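You operate a simulated robot arm through the tools that you are given. There is no shell and no other tool.

You are at the controls of a simulated robot arm. One attempt, no reset.

## Task
Swab the blue-band lens clean, seat it in the mount and lock the ring.
Fine: the green swab goes back on its rest; the other lenses stay. What is to be rubbed or washed off counts as gone when no trace of it is left.
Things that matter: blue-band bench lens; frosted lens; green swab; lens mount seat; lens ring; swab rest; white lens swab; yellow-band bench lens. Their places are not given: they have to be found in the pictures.

The check looks at the end state, three seconds after you hand in, the way a careful person would. Anything else that was tipped, shoved, dropped, spilled or broken makes it a failure.

## Robot
A 6-joint arm with a two-finger parallel gripper, fixed in place. Base frame: the origin is on the floor under the middle of its stand, x ahead of it, y to its left, z up; the work surface is at about z = 850. Units: mm, degrees, N and s.
With the tool pointing down near the work surface it reaches from about 360 to 760 mm from the base axis. Its first joint turns from -66.0 to 66.0 degrees. Payload 2.45 kg.
The TCP is the grasp point between the finger pads, 24 mm short of the fingertips. In the tool frame z runs along the fingers and y along their closing line. The gripper opens to 68 mm. The fingers are 17 mm wide and 10 mm thick; the gripper's body (40 by 70 mm) begins 41 mm behind the TCP.
Orientation is that of the tool frame in the base frame, as a unit quaternion [x, y, z, w]. With the fingers straight down and closing along the base's y, the tool's x points along the base's -x, its y along +y and its z along -z.

## Interface
- The arm moves only by the tool send_rows. Its argument "moves" is a list of rows, each a list of 3 entries, a list of its own where there are three numbers: the gripper command, from -1 (fully open) to 1 (shut), values between in proportion, then the shift along the tool's x, y, z in mm, then the turn, a rotation vector about the tool's x, y, z in degrees. In form: [[claw, [tx, ty, tz], [rx, ry, rz]], ...]. A call has 1 to 20 rows; each row shifts and turns the commanded pose from where the row before left it, along the tool's axes as they then stand. Rows are played at 5 a second. More than 50 mm and 8.6 degrees between two rows, or a gripper value outside its range, and nothing of the call is played. Where a pose cannot be reached the arm comes as near as it can. A force on the tool above 40 N (or 10 N above the force at the start of the call, whichever is more), or a blocked arm, ends the call early, and 0.2 s more pass. Each finger travels about 108 mm/s and halts on what it meets, pressing with about 35 N; the grip force reading is that of the motor and also rises with nothing between the fingers. The clock runs only during rows and for 0.2 s after the last one: add rows that do not move to give the fingers time. The reply holds the time, the measured pose of the TCP, the force on the tool along the base axes, the opening and the grip force, in the units named above and with some noise, with the torque about the TCP (base axes, N m) and any sound that the robot's microphone picked up.
- Cameras (640 x 400 px; columns grow to the right, rows downward): "scene" is fixed at [149.3, 415.9, 1469.8]; the picture's right is [-0.84, -0.54, 0.00], its down [-0.28, 0.43, -0.86] and it looks along [0.46, -0.72, -0.51] (base axes); focal length 332 px, centre (320, 200). "wrist" rides on the gripper at [84, 11, -75] in the tool frame; the picture's right is [-0.13, 0.99, 0.00], its down [-0.60, -0.08, -0.79] and it looks along [-0.79, -0.10, 0.61] (tool axes); focal length 251 px, centre (320, 200).
- grab_frame(camera): a new picture of that camera. It takes no simulated time.
- measure_at(camera, pixels): for up to 12 pixels [column, row] of the newest picture of that camera ("zoom" is the newest enlarged one), the place [x, y, z] in the base frame of the surface seen there, good to about 2 mm, but the place of the scene camera against the robot may be out by one fixed shift of up to 18 mm in any direction. It takes no simulated time.
- close_up(camera, box): a new picture of the part [left, top, right, bottom] of that camera's present view, enlarged. It takes no simulated time.
- sign_off(): hands the job in; it is judged then, once.

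Leave the gripper open and the arm clear of the work at the hand-in unless told otherwise.

The tools are called after ">>>" as a command line: name --argument value ..., lists and objects as JSON in quotes. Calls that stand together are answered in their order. send_rows: Moves the arm, as the interface text tells. Its arguments: {"type":"object","properties":{"moves":{"type":"array","items":{"type":"array"}}},"required":["moves"]} The other tools are called the same way: grab_frame (camera) takes a picture; measure_at (camera, pixels) gives the place of the surface under pixels of a picture; close_up (camera, box) takes an enlarged picture of a part of a camera's view; sign_off () hands the job in.

At the start:

```text
t: 0.0
ee_pos: [403.2, -166.0, 1178.5]
tool_rot: [-0.001, 1.0, 0.0, -0.001]
force: [0.6, -0.3, -0.2]
moment: [-0.03, -0.03, 0.02]
grip_width: 68.0
finger_force: 0.1
```

scene: 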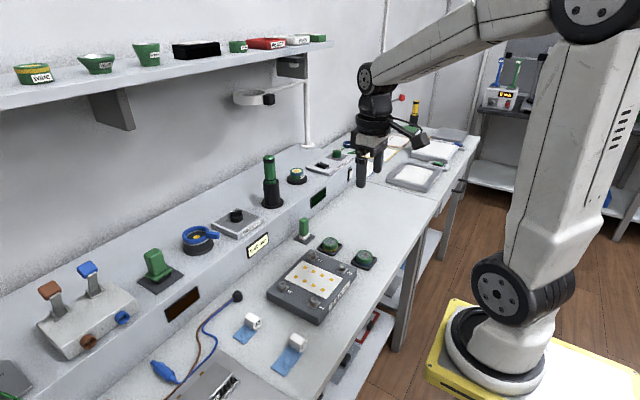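
wrist: 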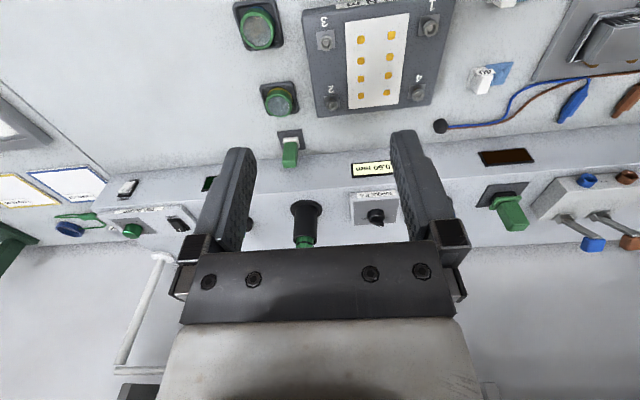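

I see a busy bench in both pictures. I can't yet make out the lenses, the mount or the swabs, so I'll take fresh enlarged views of several parts first.

>>> close_up --camera "scene" --box '[320, 80, 480, 200]'

>>> close_up --camera "scene" --box '[200, 130, 360, 260]'

>>> close_up --camera "scene" --box '[220, 220, 400, 380]'

>>> close_up --camera "scene" --box '[0, 220, 220, 400]'

>>> close_up --camera "scene" --box '[0, 20, 340, 110]'

>>> grab_frame --camera "wrist"

```text
3.33 times, centred on (400, 140) of scene
```

zoom: 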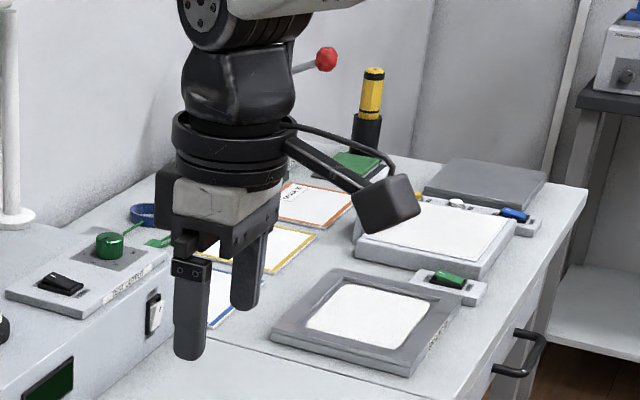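

```text
3.08 times, centred on (280, 195) of scene
```

zoom: 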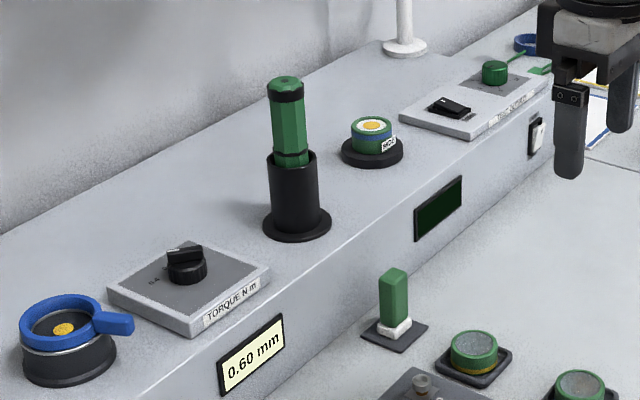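

```text
2.50 times, centred on (310, 300) of scene
```

zoom: 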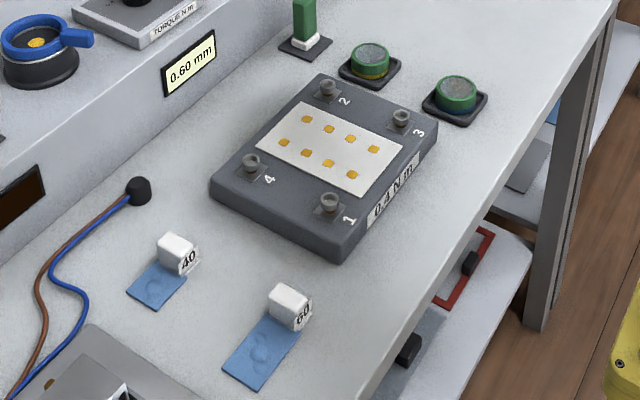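

```text
2.22 times, centred on (110, 310) of scene
```

zoom: 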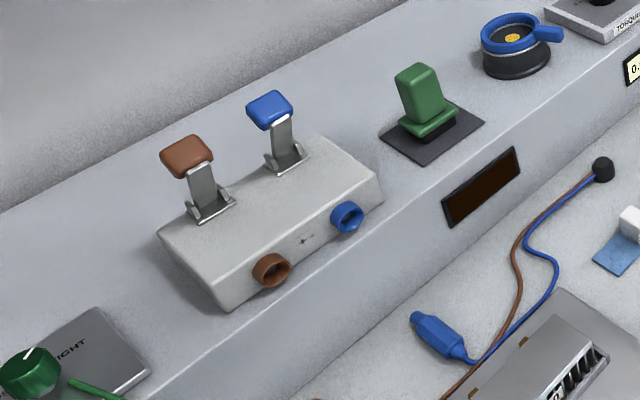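

```text
1.88 times, centred on (170, 65) of scene
```

zoom: 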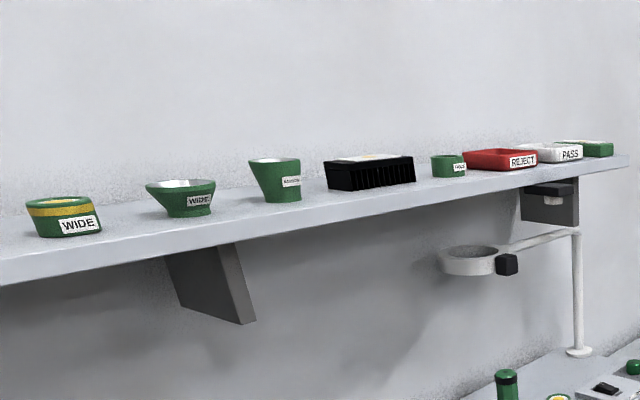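

```text
taken
```

wrist: 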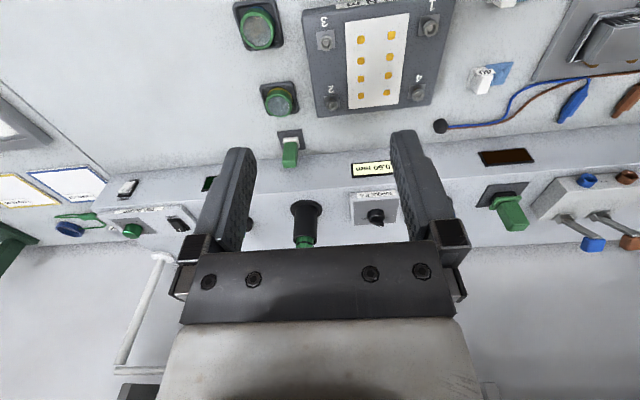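

Two green lenses sit in trays at about (330,244) and (364,259). A blue ring with a tab is at (197,240), and a green stick on a white pad is at (303,230). I'll zoom in more on each to tell them apart.

>>> close_up --camera "scene" --box '[285, 210, 385, 275]'

>>> close_up --camera "scene" --box '[270, 150, 340, 195]'

>>> close_up --camera "scene" --box '[170, 215, 240, 260]'

>>> close_up --camera "scene" --box '[225, 300, 325, 380]'

>>> close_up --camera "wrist" --box '[220, 0, 440, 140]'

>>> close_up --camera "wrist" --box '[240, 120, 440, 260]'

```text
6.15 times, centred on (335, 242) of scene
```

zoom: 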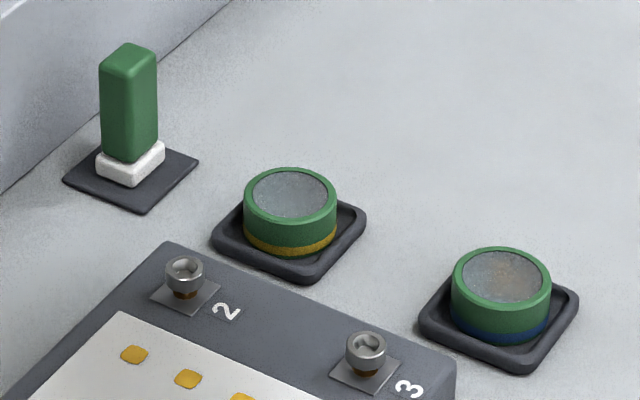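

```text
8.89 times, centred on (305, 172) of scene
```

zoom: 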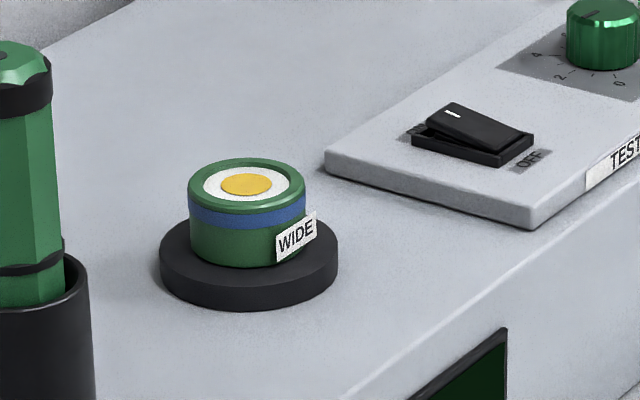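

```text
8.89 times, centred on (205, 238) of scene
```

zoom: 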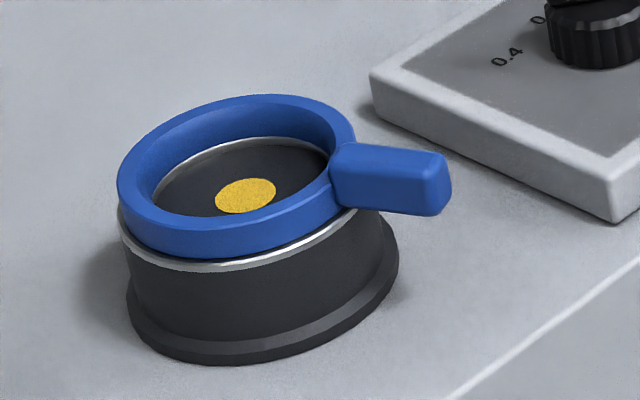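

```text
5.00 times, centred on (275, 340) of scene
```

zoom: 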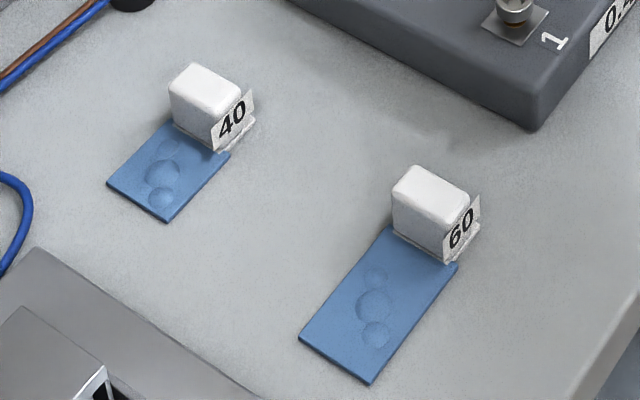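

```text
2.86 times, centred on (330, 70) of wrist
```

zoom: 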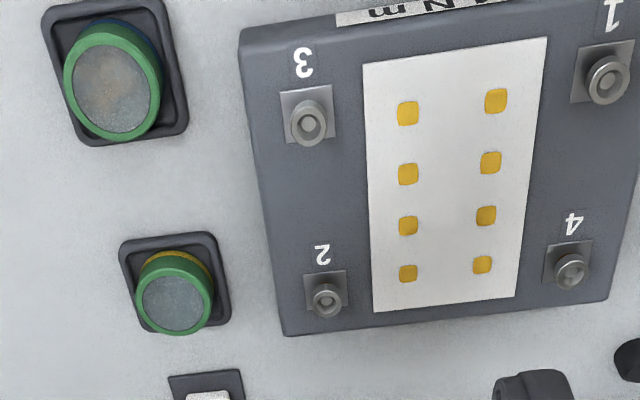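

```text
2.86 times, centred on (340, 190) of wrist
```

zoom: 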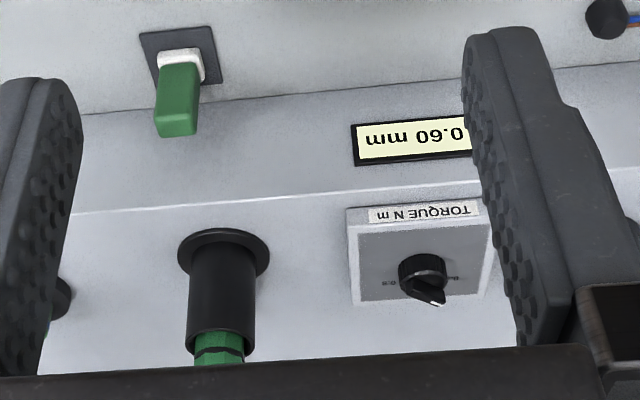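

The blue-band bench lens in the tray at (364,259) has a brownish smear. The green swab with its white pad stands on a dark rest at (303,230), and the blue tabbed ring sits on a black mount at (197,240). Next I'll measure these in both cameras and compare the two sets.

>>> grab_frame --camera "scene"

>>> measure_at --camera "wrist" --pixels '[[258, 30], [279, 101], [289, 158], [290, 133], [281, 141], [326, 40], [333, 104], [430, 25], [418, 92], [360, 60], [305, 210], [376, 217]]'

>>> measure_at --camera "scene" --pixels '[[365, 256], [330, 241], [305, 219], [304, 237], [197, 245], [214, 237], [197, 230], [297, 171], [269, 160], [270, 203], [345, 262], [305, 290]]'

```text
taken
```

scene: 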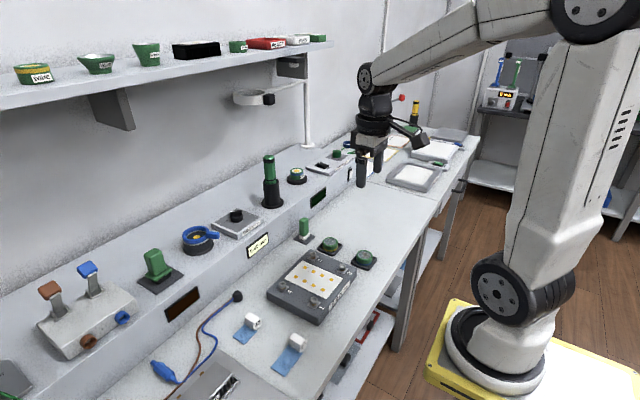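

```text
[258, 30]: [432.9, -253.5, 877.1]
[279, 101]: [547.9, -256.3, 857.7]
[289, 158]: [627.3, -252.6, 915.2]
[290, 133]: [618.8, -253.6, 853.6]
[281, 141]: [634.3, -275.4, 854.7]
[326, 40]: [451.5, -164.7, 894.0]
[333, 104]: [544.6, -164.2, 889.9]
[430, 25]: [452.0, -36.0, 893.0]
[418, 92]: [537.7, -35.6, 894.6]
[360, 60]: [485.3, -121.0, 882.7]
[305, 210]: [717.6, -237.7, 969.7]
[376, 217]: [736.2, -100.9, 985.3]
```

```text
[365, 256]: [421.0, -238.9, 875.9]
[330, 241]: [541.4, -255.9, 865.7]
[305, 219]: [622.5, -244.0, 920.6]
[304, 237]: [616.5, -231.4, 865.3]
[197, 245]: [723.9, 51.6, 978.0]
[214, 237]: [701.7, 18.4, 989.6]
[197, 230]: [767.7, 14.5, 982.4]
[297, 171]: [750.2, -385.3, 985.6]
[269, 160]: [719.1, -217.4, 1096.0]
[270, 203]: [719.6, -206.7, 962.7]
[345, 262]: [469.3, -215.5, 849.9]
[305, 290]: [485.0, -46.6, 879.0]
```

The two cameras differ by roughly 10 mm, so I'll trust the wrist camera. The mount is near (735,35,985) and clear space lies between it and the arm. I'll bring the gripper to about (560,50,1120) so the wrist camera can look at the mount and ring.

>>> send_rows --moves '[[-1, [-19.6, 27, 7.3], [0, 0, 0]], [-1, [-19.6, 27, 7.3], [0, 0, 0]], [-1, [-19.6, 27, 7.3], [0, 0, 0]], [-1, [-19.6, 27, 7.3], [0, 0, 0]], [-1, [-19.6, 27, 7.3], [0, 0, 0]], [-1, [-19.6, 27, 7.3], [0, 0, 0]], [-1, [-19.6, 27, 7.3], [0, 0, 0]], [-1, [-19.6, 27, 7.3], [0, 0, 0]], [-1, [0, 0, 0], [0, 0, 0]], [-1, [0, 0, 0], [0, 0, 0]]]'

>>> grab_frame --camera "wrist"

>>> grab_frame --camera "scene"

```text
t: 2.2
ee_pos: [559.4, 50.0, 1121.7]
tool_rot: [0.001, 1.0, 0.0, 0.0]
force: [0.3, -0.1, 0.8]
moment: [-0.03, -0.04, -0.01]
grip_width: 67.9
finger_force: 0.1
```

```text
taken
```

wrist: 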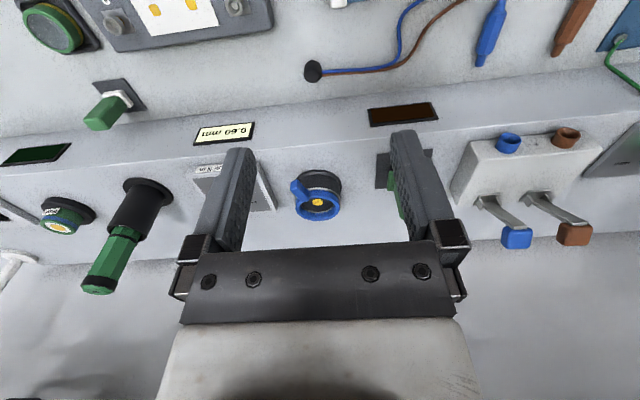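

```text
taken
```

scene: 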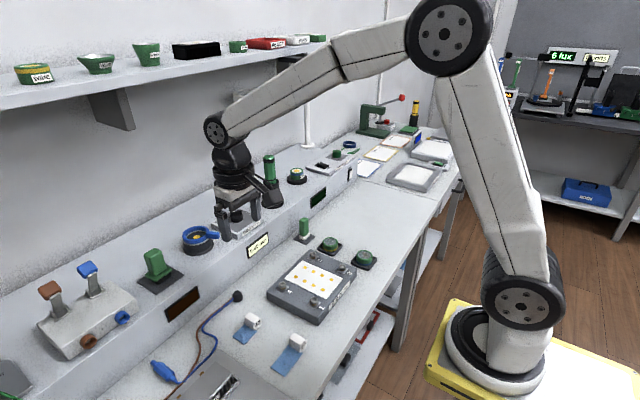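

The mount and blue ring now show at about (318,195) in the wrist view. I'll zoom in on them, and on the right part of the scene that has just come into view.

>>> close_up --camera "scene" --box '[330, 85, 480, 195]'

>>> close_up --camera "scene" --box '[480, 20, 640, 160]'

>>> close_up --camera "wrist" --box '[260, 150, 380, 230]'

>>> measure_at --camera "wrist" --pixels '[[318, 202], [297, 191], [320, 217], [320, 187], [334, 203], [303, 205], [318, 175], [270, 185], [285, 210], [350, 215], [60, 225], [330, 160]]'

```text
3.64 times, centred on (405, 140) of scene
```

zoom: 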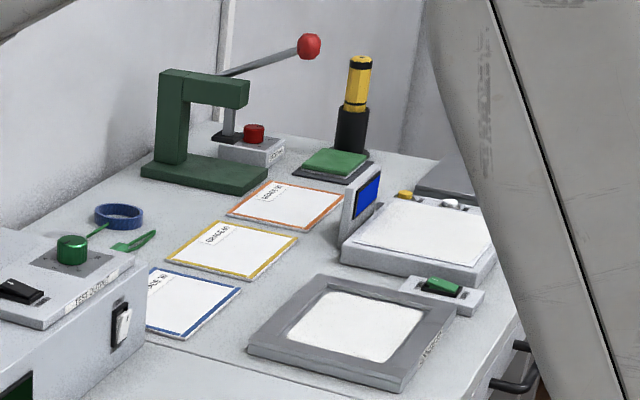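

```text
2.86 times, centred on (560, 90) of scene
```

zoom: 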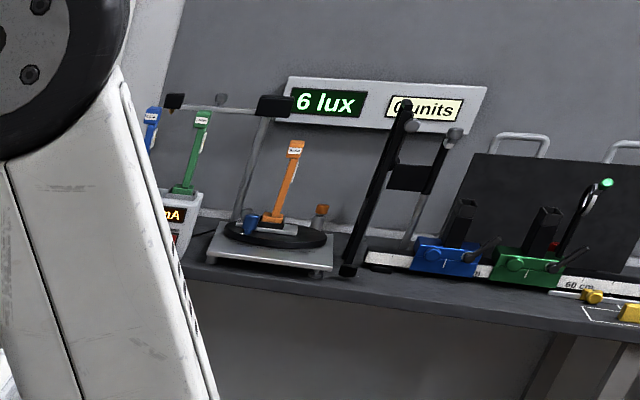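

```text
5.00 times, centred on (320, 190) of wrist
```

zoom: 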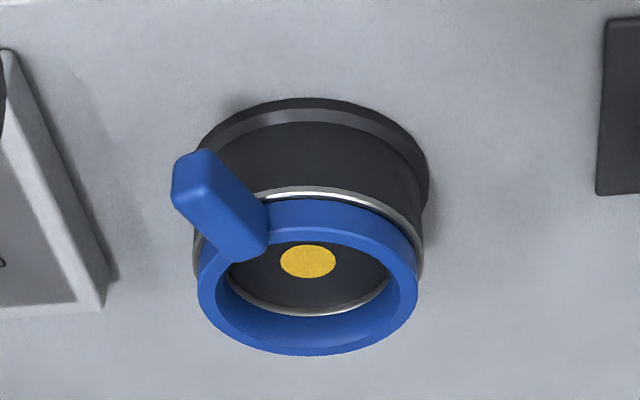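

```text
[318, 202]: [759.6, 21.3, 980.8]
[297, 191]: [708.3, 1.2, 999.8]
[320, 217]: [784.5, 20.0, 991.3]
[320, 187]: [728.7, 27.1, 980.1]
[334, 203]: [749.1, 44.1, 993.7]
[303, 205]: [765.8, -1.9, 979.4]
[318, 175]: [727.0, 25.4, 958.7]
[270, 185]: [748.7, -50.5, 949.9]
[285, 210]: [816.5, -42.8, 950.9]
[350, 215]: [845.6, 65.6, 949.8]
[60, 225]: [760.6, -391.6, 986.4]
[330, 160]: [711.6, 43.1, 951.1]
```

The ledge top is at z≈950, and the mount with its ring is around (757,22), at the edge of reach. I'll measure more ring points in the zoomed picture to fit the centre.

>>> measure_at --camera "zoom" --pixels '[[308, 262], [308, 345], [216, 310], [400, 310], [408, 270], [380, 240], [330, 230], [210, 280], [195, 180], [240, 235], [350, 335], [270, 338]]'

>>> close_up --camera "wrist" --box '[280, 165, 360, 225]'

```text
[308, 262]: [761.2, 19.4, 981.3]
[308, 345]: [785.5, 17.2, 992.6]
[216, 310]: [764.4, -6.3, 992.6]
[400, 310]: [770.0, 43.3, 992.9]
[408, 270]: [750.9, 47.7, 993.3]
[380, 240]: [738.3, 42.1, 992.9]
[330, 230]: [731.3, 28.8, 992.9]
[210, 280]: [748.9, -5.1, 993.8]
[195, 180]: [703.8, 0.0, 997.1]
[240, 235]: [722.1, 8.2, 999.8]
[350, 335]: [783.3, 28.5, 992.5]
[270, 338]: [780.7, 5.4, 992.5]
```

```text
6.67 times, centred on (320, 195) of wrist
```

zoom: 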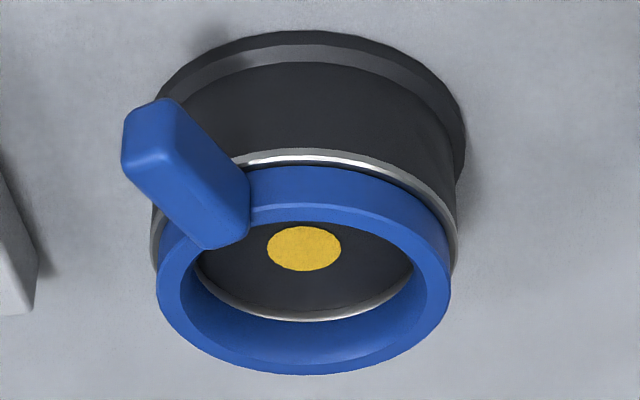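

The ring top is at z≈993, centred near (757,21), and the seat floor is at about 981. I'll come back for the mount later. Now I'll move over the lenses and swab, at about (440,-245,1060), and tilt the tool 25° so the wrist camera looks steeply down.

>>> send_rows --moves '[[-1, [11.9, -29.5, 6.2], [0, 0, 0]], [-1, [11.9, -29.5, 6.2], [0, 0, 0]], [-1, [11.9, -29.5, 6.2], [0, 0, 0]], [-1, [11.9, -29.5, 6.2], [0, 0, 0]], [-1, [11.9, -29.5, 6.2], [0, 0, 0]], [-1, [11.9, -29.5, 6.2], [0, 0, 0]], [-1, [11.9, -29.5, 6.2], [0, 0, 0]], [-1, [11.9, -29.5, 6.2], [0, 0, 0]], [-1, [11.9, -29.5, 6.2], [0, 0, 0]], [-1, [11.9, -29.5, 6.2], [0, 0, 0]], [-1, [0, 0, 0], [0, 5, 0]], [-1, [0, 0, 0], [0, 5, 0]], [-1, [0, 0, 0], [0, 5, 0]], [-1, [0, 0, 0], [0, 5, 0]], [-1, [0, 0, 0], [0, 5, 0]], [-1, [0, 0, 0], [0, 0, 0]], [-1, [0, 0, 0], [0, 0, 0]]]'

>>> grab_frame --camera "wrist"

>>> close_up --camera "wrist" --box '[240, 0, 400, 100]'

```text
t: 5.8
ee_pos: [441.1, -244.8, 1058.4]
tool_rot: [0.001, 0.976, 0.0, -0.216]
force: [-0.1, -0.5, 0.4]
moment: [0.04, -0.01, -0.01]
grip_width: 68.1
finger_force: 0.1
```

```text
taken
```

wrist: 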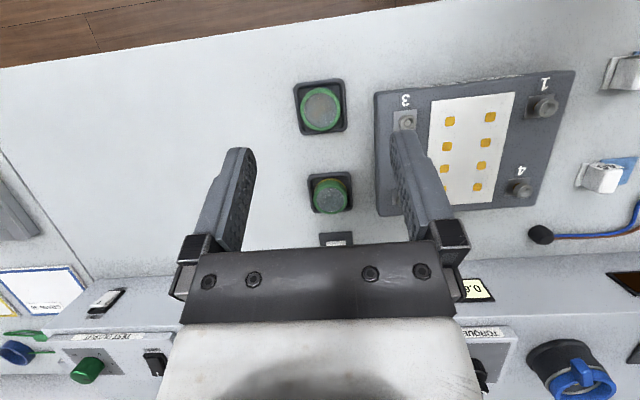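

```text
4.00 times, centred on (320, 50) of wrist
```

zoom: 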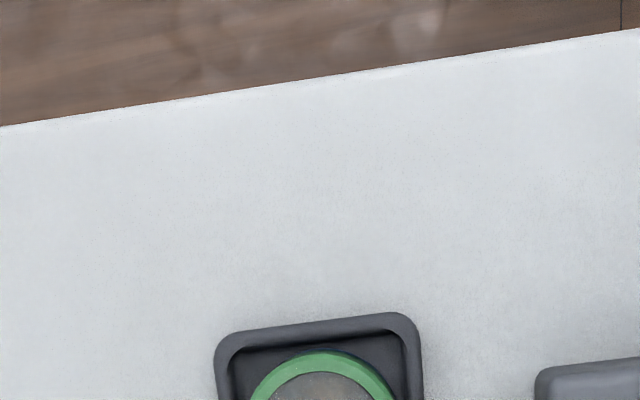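

The blue-band lens now shows at about (320,108) and the yellow-band lens at (331,195). I'll zoom in on the two of them and measure.

>>> close_up --camera "wrist" --box '[280, 70, 360, 140]'

>>> measure_at --camera "wrist" --pixels '[[320, 108], [303, 108], [339, 107], [320, 90], [320, 127], [331, 194], [298, 85], [345, 130], [296, 130], [350, 95], [330, 240], [340, 78]]'

```text
5.71 times, centred on (320, 105) of wrist
```

zoom: 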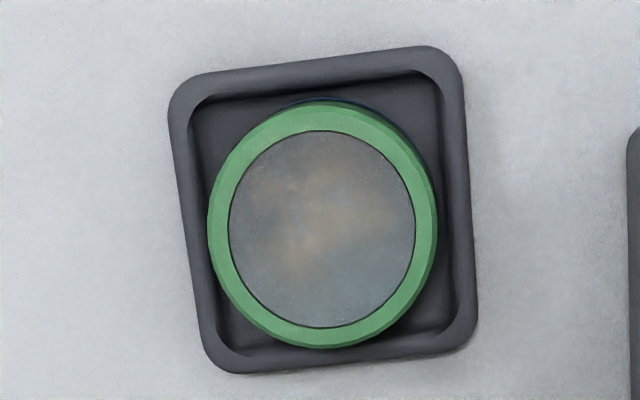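

```text
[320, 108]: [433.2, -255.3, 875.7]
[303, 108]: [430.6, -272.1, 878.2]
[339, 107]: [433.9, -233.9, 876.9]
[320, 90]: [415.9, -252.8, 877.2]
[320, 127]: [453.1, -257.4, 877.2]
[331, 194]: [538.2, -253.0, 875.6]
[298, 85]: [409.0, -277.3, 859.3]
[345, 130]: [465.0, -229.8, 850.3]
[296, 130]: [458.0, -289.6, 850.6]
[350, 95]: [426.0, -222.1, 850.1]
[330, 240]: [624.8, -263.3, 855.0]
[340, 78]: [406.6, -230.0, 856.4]
```

The smear covers much of the blue-band lens glass. I'll measure the rim and glass edges in the zoomed picture.

>>> measure_at --camera "zoom" --pixels '[[212, 220], [432, 220], [325, 107], [322, 338], [322, 228], [240, 225], [408, 225], [325, 135], [322, 322], [180, 150], [465, 250], [320, 65]]'

```text
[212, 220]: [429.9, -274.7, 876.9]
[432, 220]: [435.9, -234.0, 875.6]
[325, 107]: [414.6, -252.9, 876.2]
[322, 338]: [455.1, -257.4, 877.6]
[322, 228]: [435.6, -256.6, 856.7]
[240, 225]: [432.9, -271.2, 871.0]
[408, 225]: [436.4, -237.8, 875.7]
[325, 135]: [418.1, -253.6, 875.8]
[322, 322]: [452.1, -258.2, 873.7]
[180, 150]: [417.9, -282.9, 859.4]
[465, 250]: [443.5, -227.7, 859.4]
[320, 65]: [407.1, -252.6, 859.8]
```

The blue-band lens is centred near (434,-254.5) with an outer radius of about 20.5 mm and its top at z≈876. The tray rim is at z≈859. Next I'll move in x toward the swab, to TCP (600,-245,1100) with the same tilt, to look at it from above.

>>> send_rows --moves '[[-1, [-25.3, 0, -21], [0, 0, 0]], [-1, [-25.3, 0, -21], [0, 0, 0]], [-1, [-25.3, 0, -21], [0, 0, 0]], [-1, [-25.3, 0, -21], [0, 0, 0]], [-1, [-25.3, 0, -21], [0, 0, 0]], [-1, [0, 0, 0], [0, 0, 0]], [-1, [0, 0, 0], [0, 0, 0]]]'

>>> grab_frame --camera "wrist"

>>> close_up --camera "wrist" --box '[270, 80, 390, 160]'

```text
t: 7.4
ee_pos: [600.4, -246.4, 1101.3]
tool_rot: [0.0, 0.976, 0.0, -0.216]
force: [-0.4, -0.6, -0.3]
moment: [0.01, -0.01, -0.05]
grip_width: 68.4
finger_force: 0.0
```

```text
taken
```

wrist: 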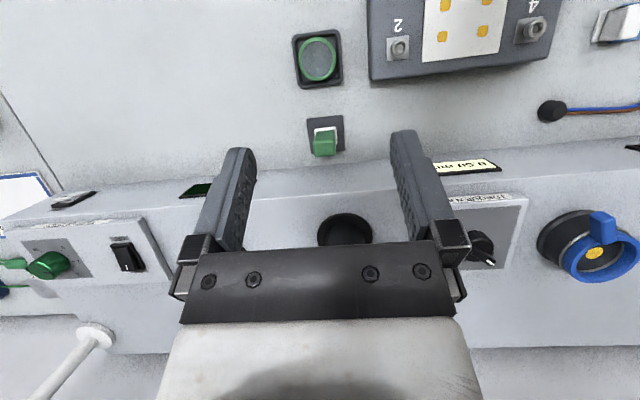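

```text
5.00 times, centred on (330, 120) of wrist
```

zoom: 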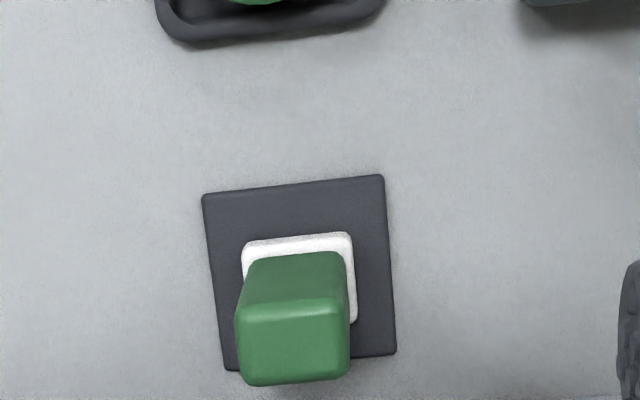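

The swab shows in the zoom with its top face at about (293,345), the white pad beneath it, and the dark square rest from (203,180) to (395,365). I'll measure its corners.

>>> measure_at --camera "zoom" --pixels '[[293, 345], [243, 315], [343, 310], [250, 378], [343, 372], [295, 275], [252, 250], [345, 240], [350, 315], [208, 195], [380, 180], [390, 350]]'

>>> measure_at --camera "wrist" --pixels '[[318, 58], [345, 225], [345, 215], [340, 200], [340, 185], [330, 170], [470, 168], [465, 240], [200, 190], [400, 48], [535, 28], [372, 60]]'

```text
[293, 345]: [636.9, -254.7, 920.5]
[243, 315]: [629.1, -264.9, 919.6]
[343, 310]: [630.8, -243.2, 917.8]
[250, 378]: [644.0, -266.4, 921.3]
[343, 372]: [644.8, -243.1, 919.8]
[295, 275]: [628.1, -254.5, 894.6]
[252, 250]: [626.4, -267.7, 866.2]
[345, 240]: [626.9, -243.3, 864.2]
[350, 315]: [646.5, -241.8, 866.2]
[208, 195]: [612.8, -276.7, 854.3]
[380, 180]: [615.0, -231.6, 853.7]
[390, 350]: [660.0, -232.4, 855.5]
```

```text
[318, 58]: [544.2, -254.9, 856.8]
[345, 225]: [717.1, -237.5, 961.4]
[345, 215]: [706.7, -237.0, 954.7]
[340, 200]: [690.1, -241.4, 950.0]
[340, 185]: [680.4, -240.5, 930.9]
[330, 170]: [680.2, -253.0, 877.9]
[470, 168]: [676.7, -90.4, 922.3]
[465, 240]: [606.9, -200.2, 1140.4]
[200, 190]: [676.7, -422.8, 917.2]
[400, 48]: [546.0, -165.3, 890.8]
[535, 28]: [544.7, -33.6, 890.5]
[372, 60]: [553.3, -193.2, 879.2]
```

The swab is centred near (637,-254.5). Its handle is about 23 mm wide in y with its top at z≈920, the pad top is at z≈866 and the rest surface at z≈854. The ledge front face is at x≈680, so the gripper body fits. I'll straighten the tool and come down to just above the swab, at z≈1000.

>>> send_rows --moves '[[-1, [0, 0, 0], [0, -5, 0]], [-1, [0, 0, 0], [0, -5, 0]], [-1, [0, 0, 0], [0, -5, 0]], [-1, [0, 0, 0], [0, -5, 0]], [-1, [0, 0, 0], [0, -5, 0]], [-1, [-9, -2, 25], [0, 0, 0]], [-1, [-9, -2, 25], [0, 0, 0]], [-1, [-9, -2, 25], [0, 0, 0]], [-1, [-9, -2, 25], [0, 0, 0]], [-1, [0, 0, 0], [0, 0, 0]], [-1, [0, 0, 0], [0, 0, 0]]]'

>>> grab_frame --camera "wrist"

>>> close_up --camera "scene" --box '[230, 100, 390, 270]'

```text
t: 9.8
ee_pos: [636.1, -253.3, 1000.8]
tool_rot: [0.001, 1.0, -0.001, 0.0]
force: [-0.9, 0.6, 0.2]
moment: [0.01, 0.02, -0.02]
grip_width: 68.0
finger_force: 0.0
```

```text
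taken
```

wrist: 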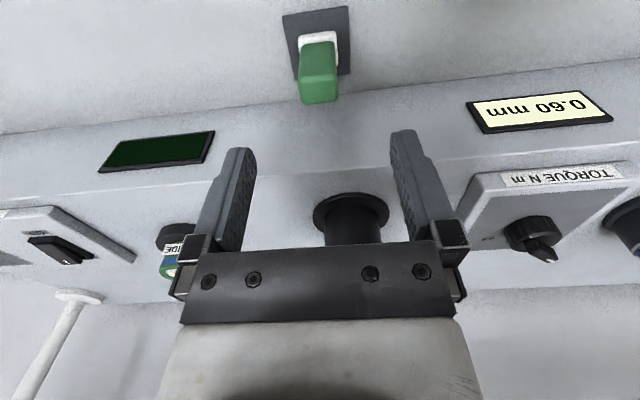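

```text
2.35 times, centred on (310, 185) of scene
```

zoom: 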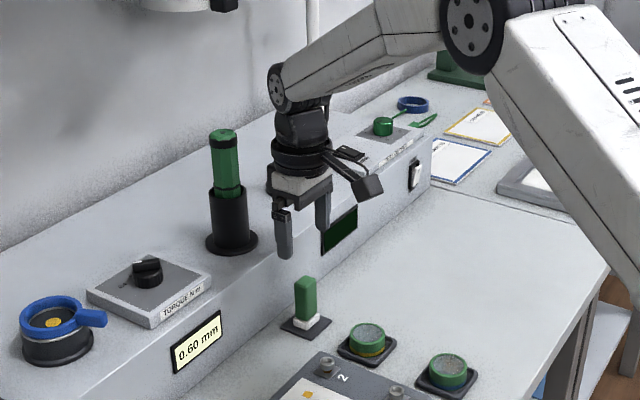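

The gripper stands over the swab and clears the driver. I'll measure the handle once more before lowering.

>>> measure_at --camera "wrist" --pixels '[[320, 90], [303, 85], [336, 80], [303, 98], [336, 97], [320, 60], [303, 48], [336, 45], [320, 36], [345, 70], [285, 15], [348, 8]]'

```text
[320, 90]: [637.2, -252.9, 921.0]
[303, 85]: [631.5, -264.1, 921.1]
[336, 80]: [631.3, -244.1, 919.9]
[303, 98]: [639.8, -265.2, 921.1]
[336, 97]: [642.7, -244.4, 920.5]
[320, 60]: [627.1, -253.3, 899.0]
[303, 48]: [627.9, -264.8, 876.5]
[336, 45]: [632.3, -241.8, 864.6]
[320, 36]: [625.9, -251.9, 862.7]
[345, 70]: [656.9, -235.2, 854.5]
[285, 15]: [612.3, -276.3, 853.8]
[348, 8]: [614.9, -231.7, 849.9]
```

The handle is centred at about (637,-254.5). I'll lower to TCP z≈899, which puts the fingertips around 875 and above the pad. The gripper stays open.

>>> send_rows --moves '[[-1, [-0.5, -1, 20], [0, 0, 0]], [-1, [0, 0, 20], [0, 0, 0]], [-1, [0, 0, 20], [0, 0, 0]], [-1, [0, 0, 20], [0, 0, 0]], [-1, [0, 0, 12], [0, 0, 0]], [-1, [0, 0, 10], [0, 0, 0]], [-1, [0, 0, 0], [0, 0, 0]]]'

>>> grab_frame --camera "wrist"

>>> close_up --camera "scene" --box '[260, 160, 380, 260]'

```text
t: 11.4
ee_pos: [636.6, -255.5, 899.9]
tool_rot: [-0.001, 1.0, 0.0, 0.0]
force: [0.3, 0.0, 0.3]
moment: [-0.01, -0.02, 0.01]
grip_width: 67.9
finger_force: 0.0
```

```text
taken
```

wrist: 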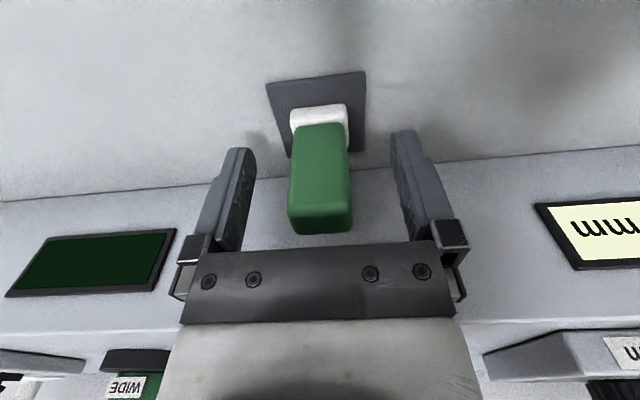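

```text
4.00 times, centred on (320, 210) of scene
```

zoom: 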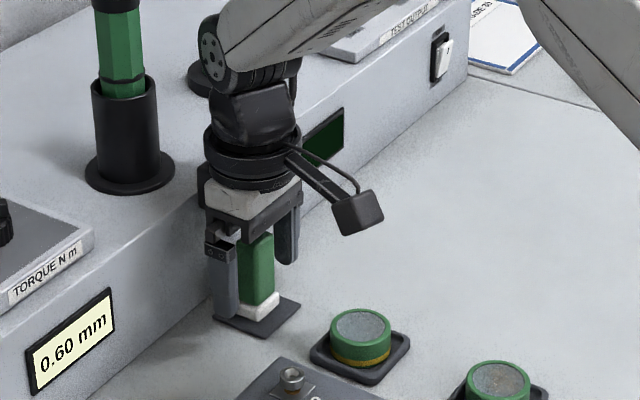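

The handle stands between the pads, so I'll close on it.

>>> send_rows --moves '[[0.2, [0, 0, 0], [0, 0, 0]], [0.6, [0, 0, 0], [0, 0, 0]], [1, [0, 0, 0], [0, 0, 0]], [1, [0, 0, 0], [0, 0, 0]], [1, [0, 0, 0], [0, 0, 0]]]'

>>> grab_frame --camera "wrist"

```text
t: 12.6
ee_pos: [637.2, -255.5, 899.3]
tool_rot: [0.0, 1.0, 0.0, 0.0]
force: [-0.3, 0.2, 0.4]
moment: [-0.01, -0.02, -0.03]
grip_width: 25.0
finger_force: 35.0
```

```text
taken
```

wrist: 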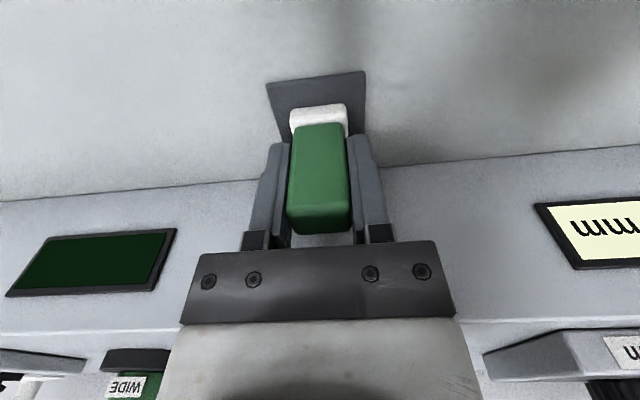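

The grip holds at a width of 25.0. I'll lift 60 mm.

>>> send_rows --moves '[[1, [0, 0, -6], [0, 0, 0]], [1, [0, 0, -14], [0, 0, 0]], [1, [0, 0, -20], [0, 0, 0]], [1, [0, 0, -20], [0, 0, 0]], [1, [0, 0, 0], [0, 0, 0]]]'

>>> grab_frame --camera "wrist"

>>> close_up --camera "scene" --box '[260, 160, 380, 260]'

```text
t: 13.8
ee_pos: [635.7, -254.8, 960.1]
tool_rot: [0.0, 1.0, -0.001, 0.0]
force: [-0.1, -0.7, 0.3]
moment: [0.01, 0.0, 0.0]
grip_width: 25.2
finger_force: 35.3
```

```text
taken
```

wrist: 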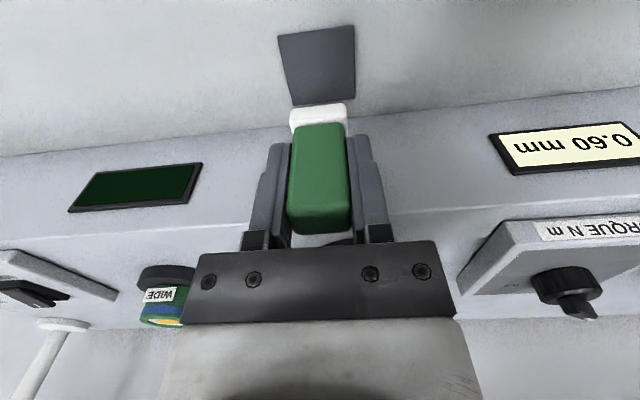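

```text
4.00 times, centred on (320, 210) of scene
```

zoom: 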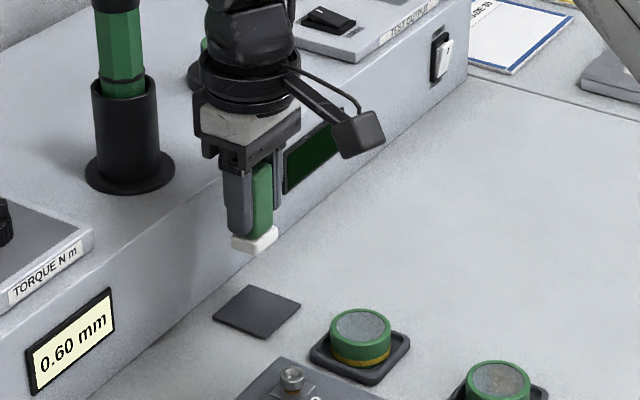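

The swab came up cleanly and the rest is now bare. I'll measure the rest and the pad's lower edge so I can return it later.

>>> measure_at --camera "wrist" --pixels '[[280, 37], [353, 29], [353, 95], [297, 98], [316, 65], [318, 107], [292, 113], [344, 107], [318, 170], [318, 215]]'

>>> measure_at --camera "zoom" --pixels '[[250, 250], [234, 243], [276, 236], [256, 312]]'

```text
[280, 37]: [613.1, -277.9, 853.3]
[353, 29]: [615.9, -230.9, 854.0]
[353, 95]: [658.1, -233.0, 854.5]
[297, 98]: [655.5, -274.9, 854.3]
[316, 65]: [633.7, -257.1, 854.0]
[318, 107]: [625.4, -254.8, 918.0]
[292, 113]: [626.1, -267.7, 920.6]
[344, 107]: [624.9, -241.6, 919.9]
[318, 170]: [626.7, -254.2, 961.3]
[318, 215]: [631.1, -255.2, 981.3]
```

```text
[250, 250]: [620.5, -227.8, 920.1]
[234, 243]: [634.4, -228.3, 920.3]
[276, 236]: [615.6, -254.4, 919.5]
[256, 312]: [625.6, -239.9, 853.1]
```

The rest is centred at about (635.8,-254.3) with its top at z=854, and the pad bottom hangs 46 mm below the TCP. I'll now carry the swab along -x to above the blue-band lens at (434,-254.5), keeping the pad at z≈914, well above everything.

>>> send_rows --moves '[[1, [15, 0, 0], [0, 0, 0]], [1, [27, 0, 0], [0, 0, 0]], [1, [27, 0, 0], [0, 0, 0]], [1, [27, 0, 0], [0, 0, 0]], [1, [27, 0, 0], [0, 0, 0]], [1, [27, 0, 0], [0, 0, 0]], [1, [27, 0, 0], [0, 0, 0]], [1, [24.7, 0, 0], [0, 0, 0]], [1, [0, 0, 0], [0, 0, 0]], [1, [0, 0, 0], [0, 0, 0]]]'

>>> grab_frame --camera "wrist"

>>> close_up --camera "scene" --box '[310, 170, 430, 280]'

```text
t: 16.0
ee_pos: [435.0, -255.6, 959.2]
tool_rot: [0.001, 1.0, 0.0, 0.0]
force: [1.2, -0.3, -0.7]
moment: [-0.03, -0.01, 0.01]
grip_width: 24.9
finger_force: 35.7
```

```text
taken
```

wrist: 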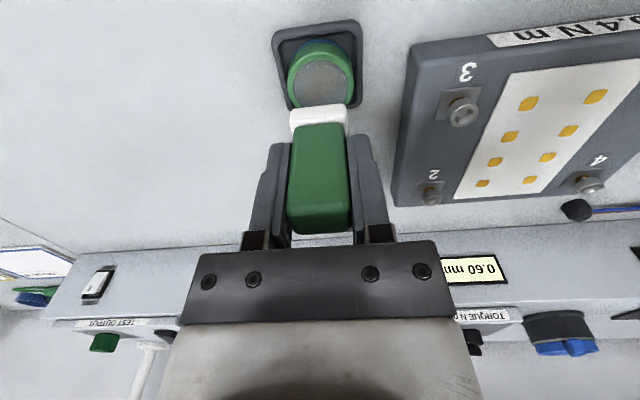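

```text
3.64 times, centred on (370, 225) of scene
```

zoom: 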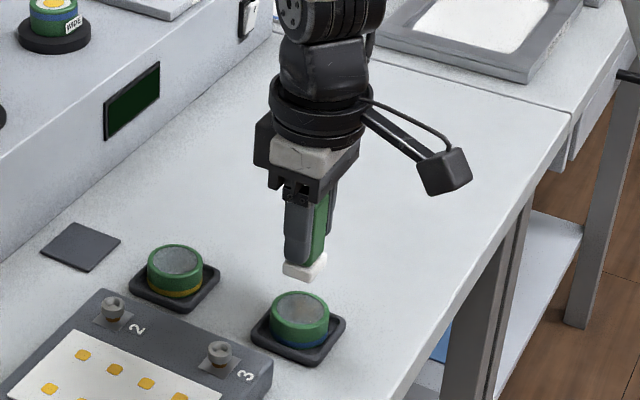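

The swab hangs above the blue-band lens. I'll lower it to TCP z≈926, leaving the pad a few mm above the glass, and check the force.

>>> send_rows --moves '[[1, [0, 0.8, 11], [0, 0, 0]], [1, [0, 0, 11], [0, 0, 0]], [1, [0, 0, 8], [0, 0, 0]], [1, [0, 0, 3], [0, 0, 0]], [1, [0, 0, 0], [0, 0, 0]]]'

>>> grab_frame --camera "wrist"

>>> close_up --camera "scene" --box '[335, 220, 395, 275]'

```text
t: 17.2
ee_pos: [434.5, -253.2, 924.7]
tool_rot: [0.0, 1.0, 0.0, 0.0]
force: [-0.9, 0.0, 0.6]
moment: [0.01, 0.0, -0.03]
grip_width: 25.0
finger_force: 35.1
```

```text
taken
```

wrist: 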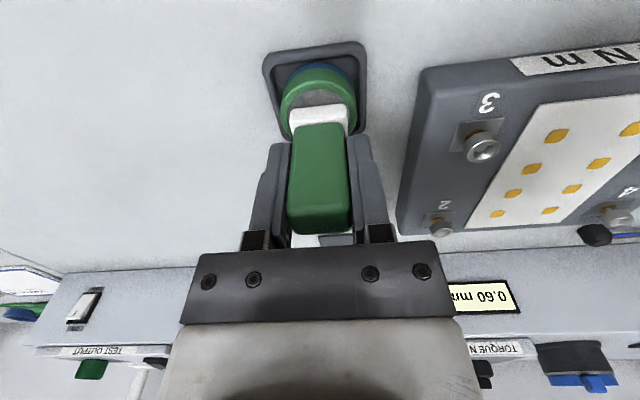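

```text
7.27 times, centred on (365, 248) of scene
```

zoom: 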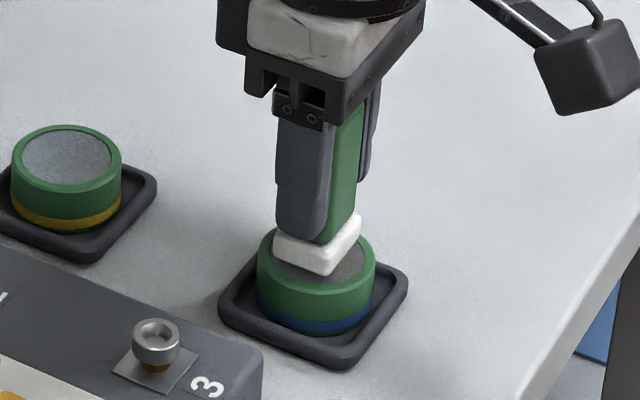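

The pad hovers just above the glass. I'll creep down in small steps and watch for a rise in the vertical force.

>>> send_rows --moves '[[1, [0, 0, 0.7], [0, 0, 0]], [1, [0, 0, 0.7], [0, 0, 0]], [1, [0, 0, 0.6], [0, 0, 0]], [1, [0, 0, 0], [0, 0, 0]]]'

```text
t: 18.2
ee_pos: [434.2, -253.4, 922.5]
tool_rot: [0.0, 1.0, -0.001, 0.0]
force: [-0.5, 0.0, 0.1]
moment: [0.04, 0.01, -0.03]
grip_width: 25.1
finger_force: 35.3
```

No contact yet at z 922.5, so I'll creep further down.

>>> send_rows --moves '[[1, [0, 0, 0.5], [0, 0, 0]], [1, [0, 0, 0.5], [0, 0, 0]], [1, [0, 0, 0], [0, 0, 0]]]'

>>> close_up --camera "scene" --box '[335, 220, 395, 275]'

```text
t: 19.0
ee_pos: [434.8, -255.0, 922.4]
tool_rot: [0.0, 1.0, -0.001, 0.0]
force: [-0.4, 1.0, -0.5]
moment: [0.04, 0.0, -0.02]
grip_width: 24.9
finger_force: 35.5
```

```text
7.27 times, centred on (365, 248) of scene
```

zoom: 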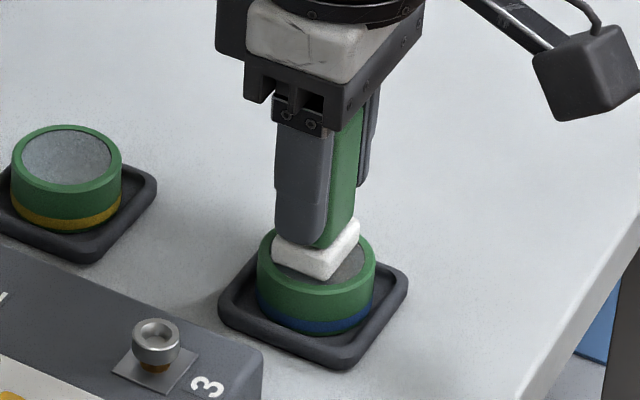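

Still no clear force, so I'll go on down 1 mm.

>>> send_rows --moves '[[1, [0, 0, 0.5], [0, 0, 0]], [1, [0, 0, 0.5], [0, 0, 0]], [1, [0, 0, 0], [0, 0, 0]]]'

```text
t: 19.8
ee_pos: [433.9, -254.0, 921.0]
tool_rot: [0.0, 1.0, -0.001, 0.0]
force: [-0.4, 0.0, 0.7]
moment: [-0.01, 0.03, -0.01]
grip_width: 25.2
finger_force: 35.1
```

>>> send_rows --moves '[[1, [0, 0, 0.5], [0, 0, 0]], [1, [0, 0, 0.5], [0, 0, 0]], [1, [0, 0, 0], [0, 0, 0]]]'

```text
t: 20.6
ee_pos: [434.3, -254.0, 922.9]
tool_rot: [0.0, 1.0, -0.002, 0.001]
force: [-1.3, 1.3, 13.1]
moment: [0.06, 0.05, -0.02]
grip_width: 25.1
finger_force: 35.1
```

Contact: the vertical force jumped to 13 N. I'll ease back by 0.5 mm to a lighter press before rubbing.

>>> send_rows --moves '[[1, [0, 0, -0.5], [0, 0, 0]], [1, [0, 0, 0], [0, 0, 0]]]'

```text
t: 21.2
ee_pos: [435.1, -254.6, 920.7]
tool_rot: [0.0, 1.0, -0.001, 0.002]
force: [1.3, -0.6, 9.8]
moment: [-0.02, -0.11, -0.01]
grip_width: 25.3
finger_force: 35.0
```

>>> send_rows --moves '[[1, [0, 0, -0.3], [0, 0, 0]], [1, [0, 0, 0], [0, 0, 0]]]'

```text
t: 21.8
ee_pos: [434.8, -255.3, 921.7]
tool_rot: [0.0, 1.0, -0.001, 0.0]
force: [1.9, -1.4, 7.1]
moment: [-0.06, -0.06, 0.0]
grip_width: 24.9
finger_force: 34.7
```

A press of about 7 N is good. I'll start with small, slow rubs of ±4 mm along x and watch the forces.

>>> send_rows --moves '[[1, [-2, 0, 0], [0, 0, 0]], [1, [-2, 0, 0], [0, 0, 0]], [1, [2, 0, 0], [0, 0, 0]], [1, [2, 0, 0], [0, 0, 0]], [1, [2, 0, 0], [0, 0, 0]], [1, [2, 0, 0], [0, 0, 0]], [1, [-2, 0, 0], [0, 0, 0]], [1, [-2, 0, 0], [0, 0, 0]]]'

>>> close_up --camera "scene" --box '[335, 220, 395, 275]'

>>> grab_frame --camera "wrist"

```text
t: 23.6
ee_pos: [434.0, -254.6, 920.1]
tool_rot: [0.001, 1.0, 0.0, -0.001]
force: [-5.0, -0.3, 12.5]
moment: [-0.02, 0.29, -0.02]
grip_width: 24.9
finger_force: 35.4
```

```text
7.27 times, centred on (365, 248) of scene
```

zoom: 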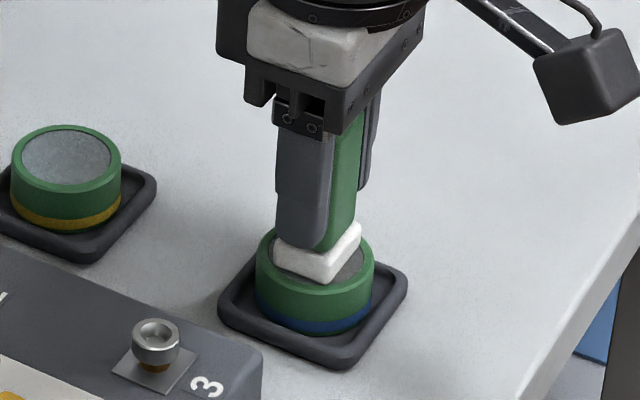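

```text
taken
```

wrist: 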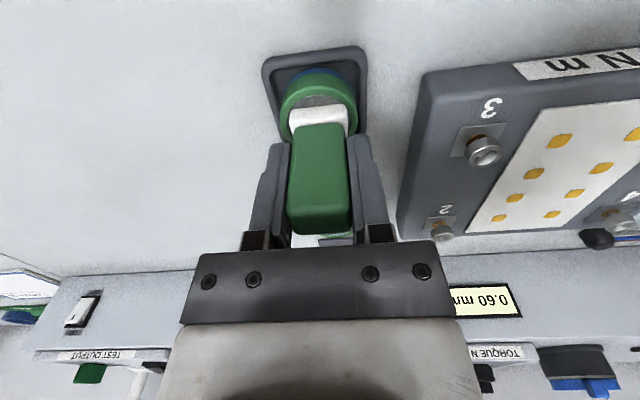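

A friction force of about 5 N sideways means the pad is rubbing. The lens stays inside its tray. Next is a wider raster of ±8 mm in x and ±6 mm in y to cover the whole glass.

>>> send_rows --moves '[[1, [0, -3, 0], [0, 0, 0]], [1, [0, -3, 0], [0, 0, 0]], [1, [-4, 0, 0], [0, 0, 0]], [1, [-4, 0, 0], [0, 0, 0]], [1, [4, 0, 0], [0, 0, 0]], [1, [4, 0, 0], [0, 0, 0]], [1, [4, 0, 0], [0, 0, 0]], [1, [4, 0, 0], [0, 0, 0]], [1, [0, 3, 0], [0, 0, 0]], [1, [0, 3, 0], [0, 0, 0]], [1, [-4, 0, 0], [0, 0, 0]], [1, [-4, 0, 0], [0, 0, 0]], [1, [-4, 0, 0], [0, 0, 0]], [1, [-4, 0, 0], [0, 0, 0]], [1, [0, 3, 0], [0, 0, 0]], [1, [0, 3, 0], [0, 0, 0]], [1, [4, 0, 0], [0, 0, 0]], [1, [4, 0, 0], [0, 0, 0]], [1, [4, 0, 0], [0, 0, 0]], [1, [4, 0, 0], [0, 0, 0]]]'

>>> close_up --camera "scene" --box '[335, 220, 395, 275]'

>>> grab_frame --camera "wrist"

```text
t: 27.8
ee_pos: [426.8, -248.1, 921.2]
tool_rot: [0.0, 1.0, 0.0, 0.0]
force: [-0.1, 0.7, 1.5]
moment: [0.02, -0.07, -0.01]
grip_width: 25.0
finger_force: 34.7
```

```text
7.27 times, centred on (365, 248) of scene
```

zoom: 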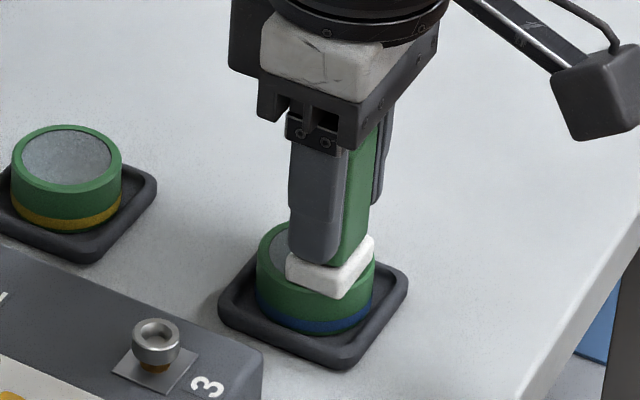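

```text
taken
```

wrist: 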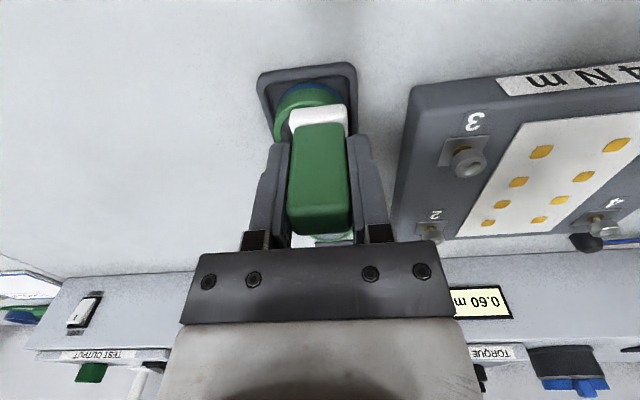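

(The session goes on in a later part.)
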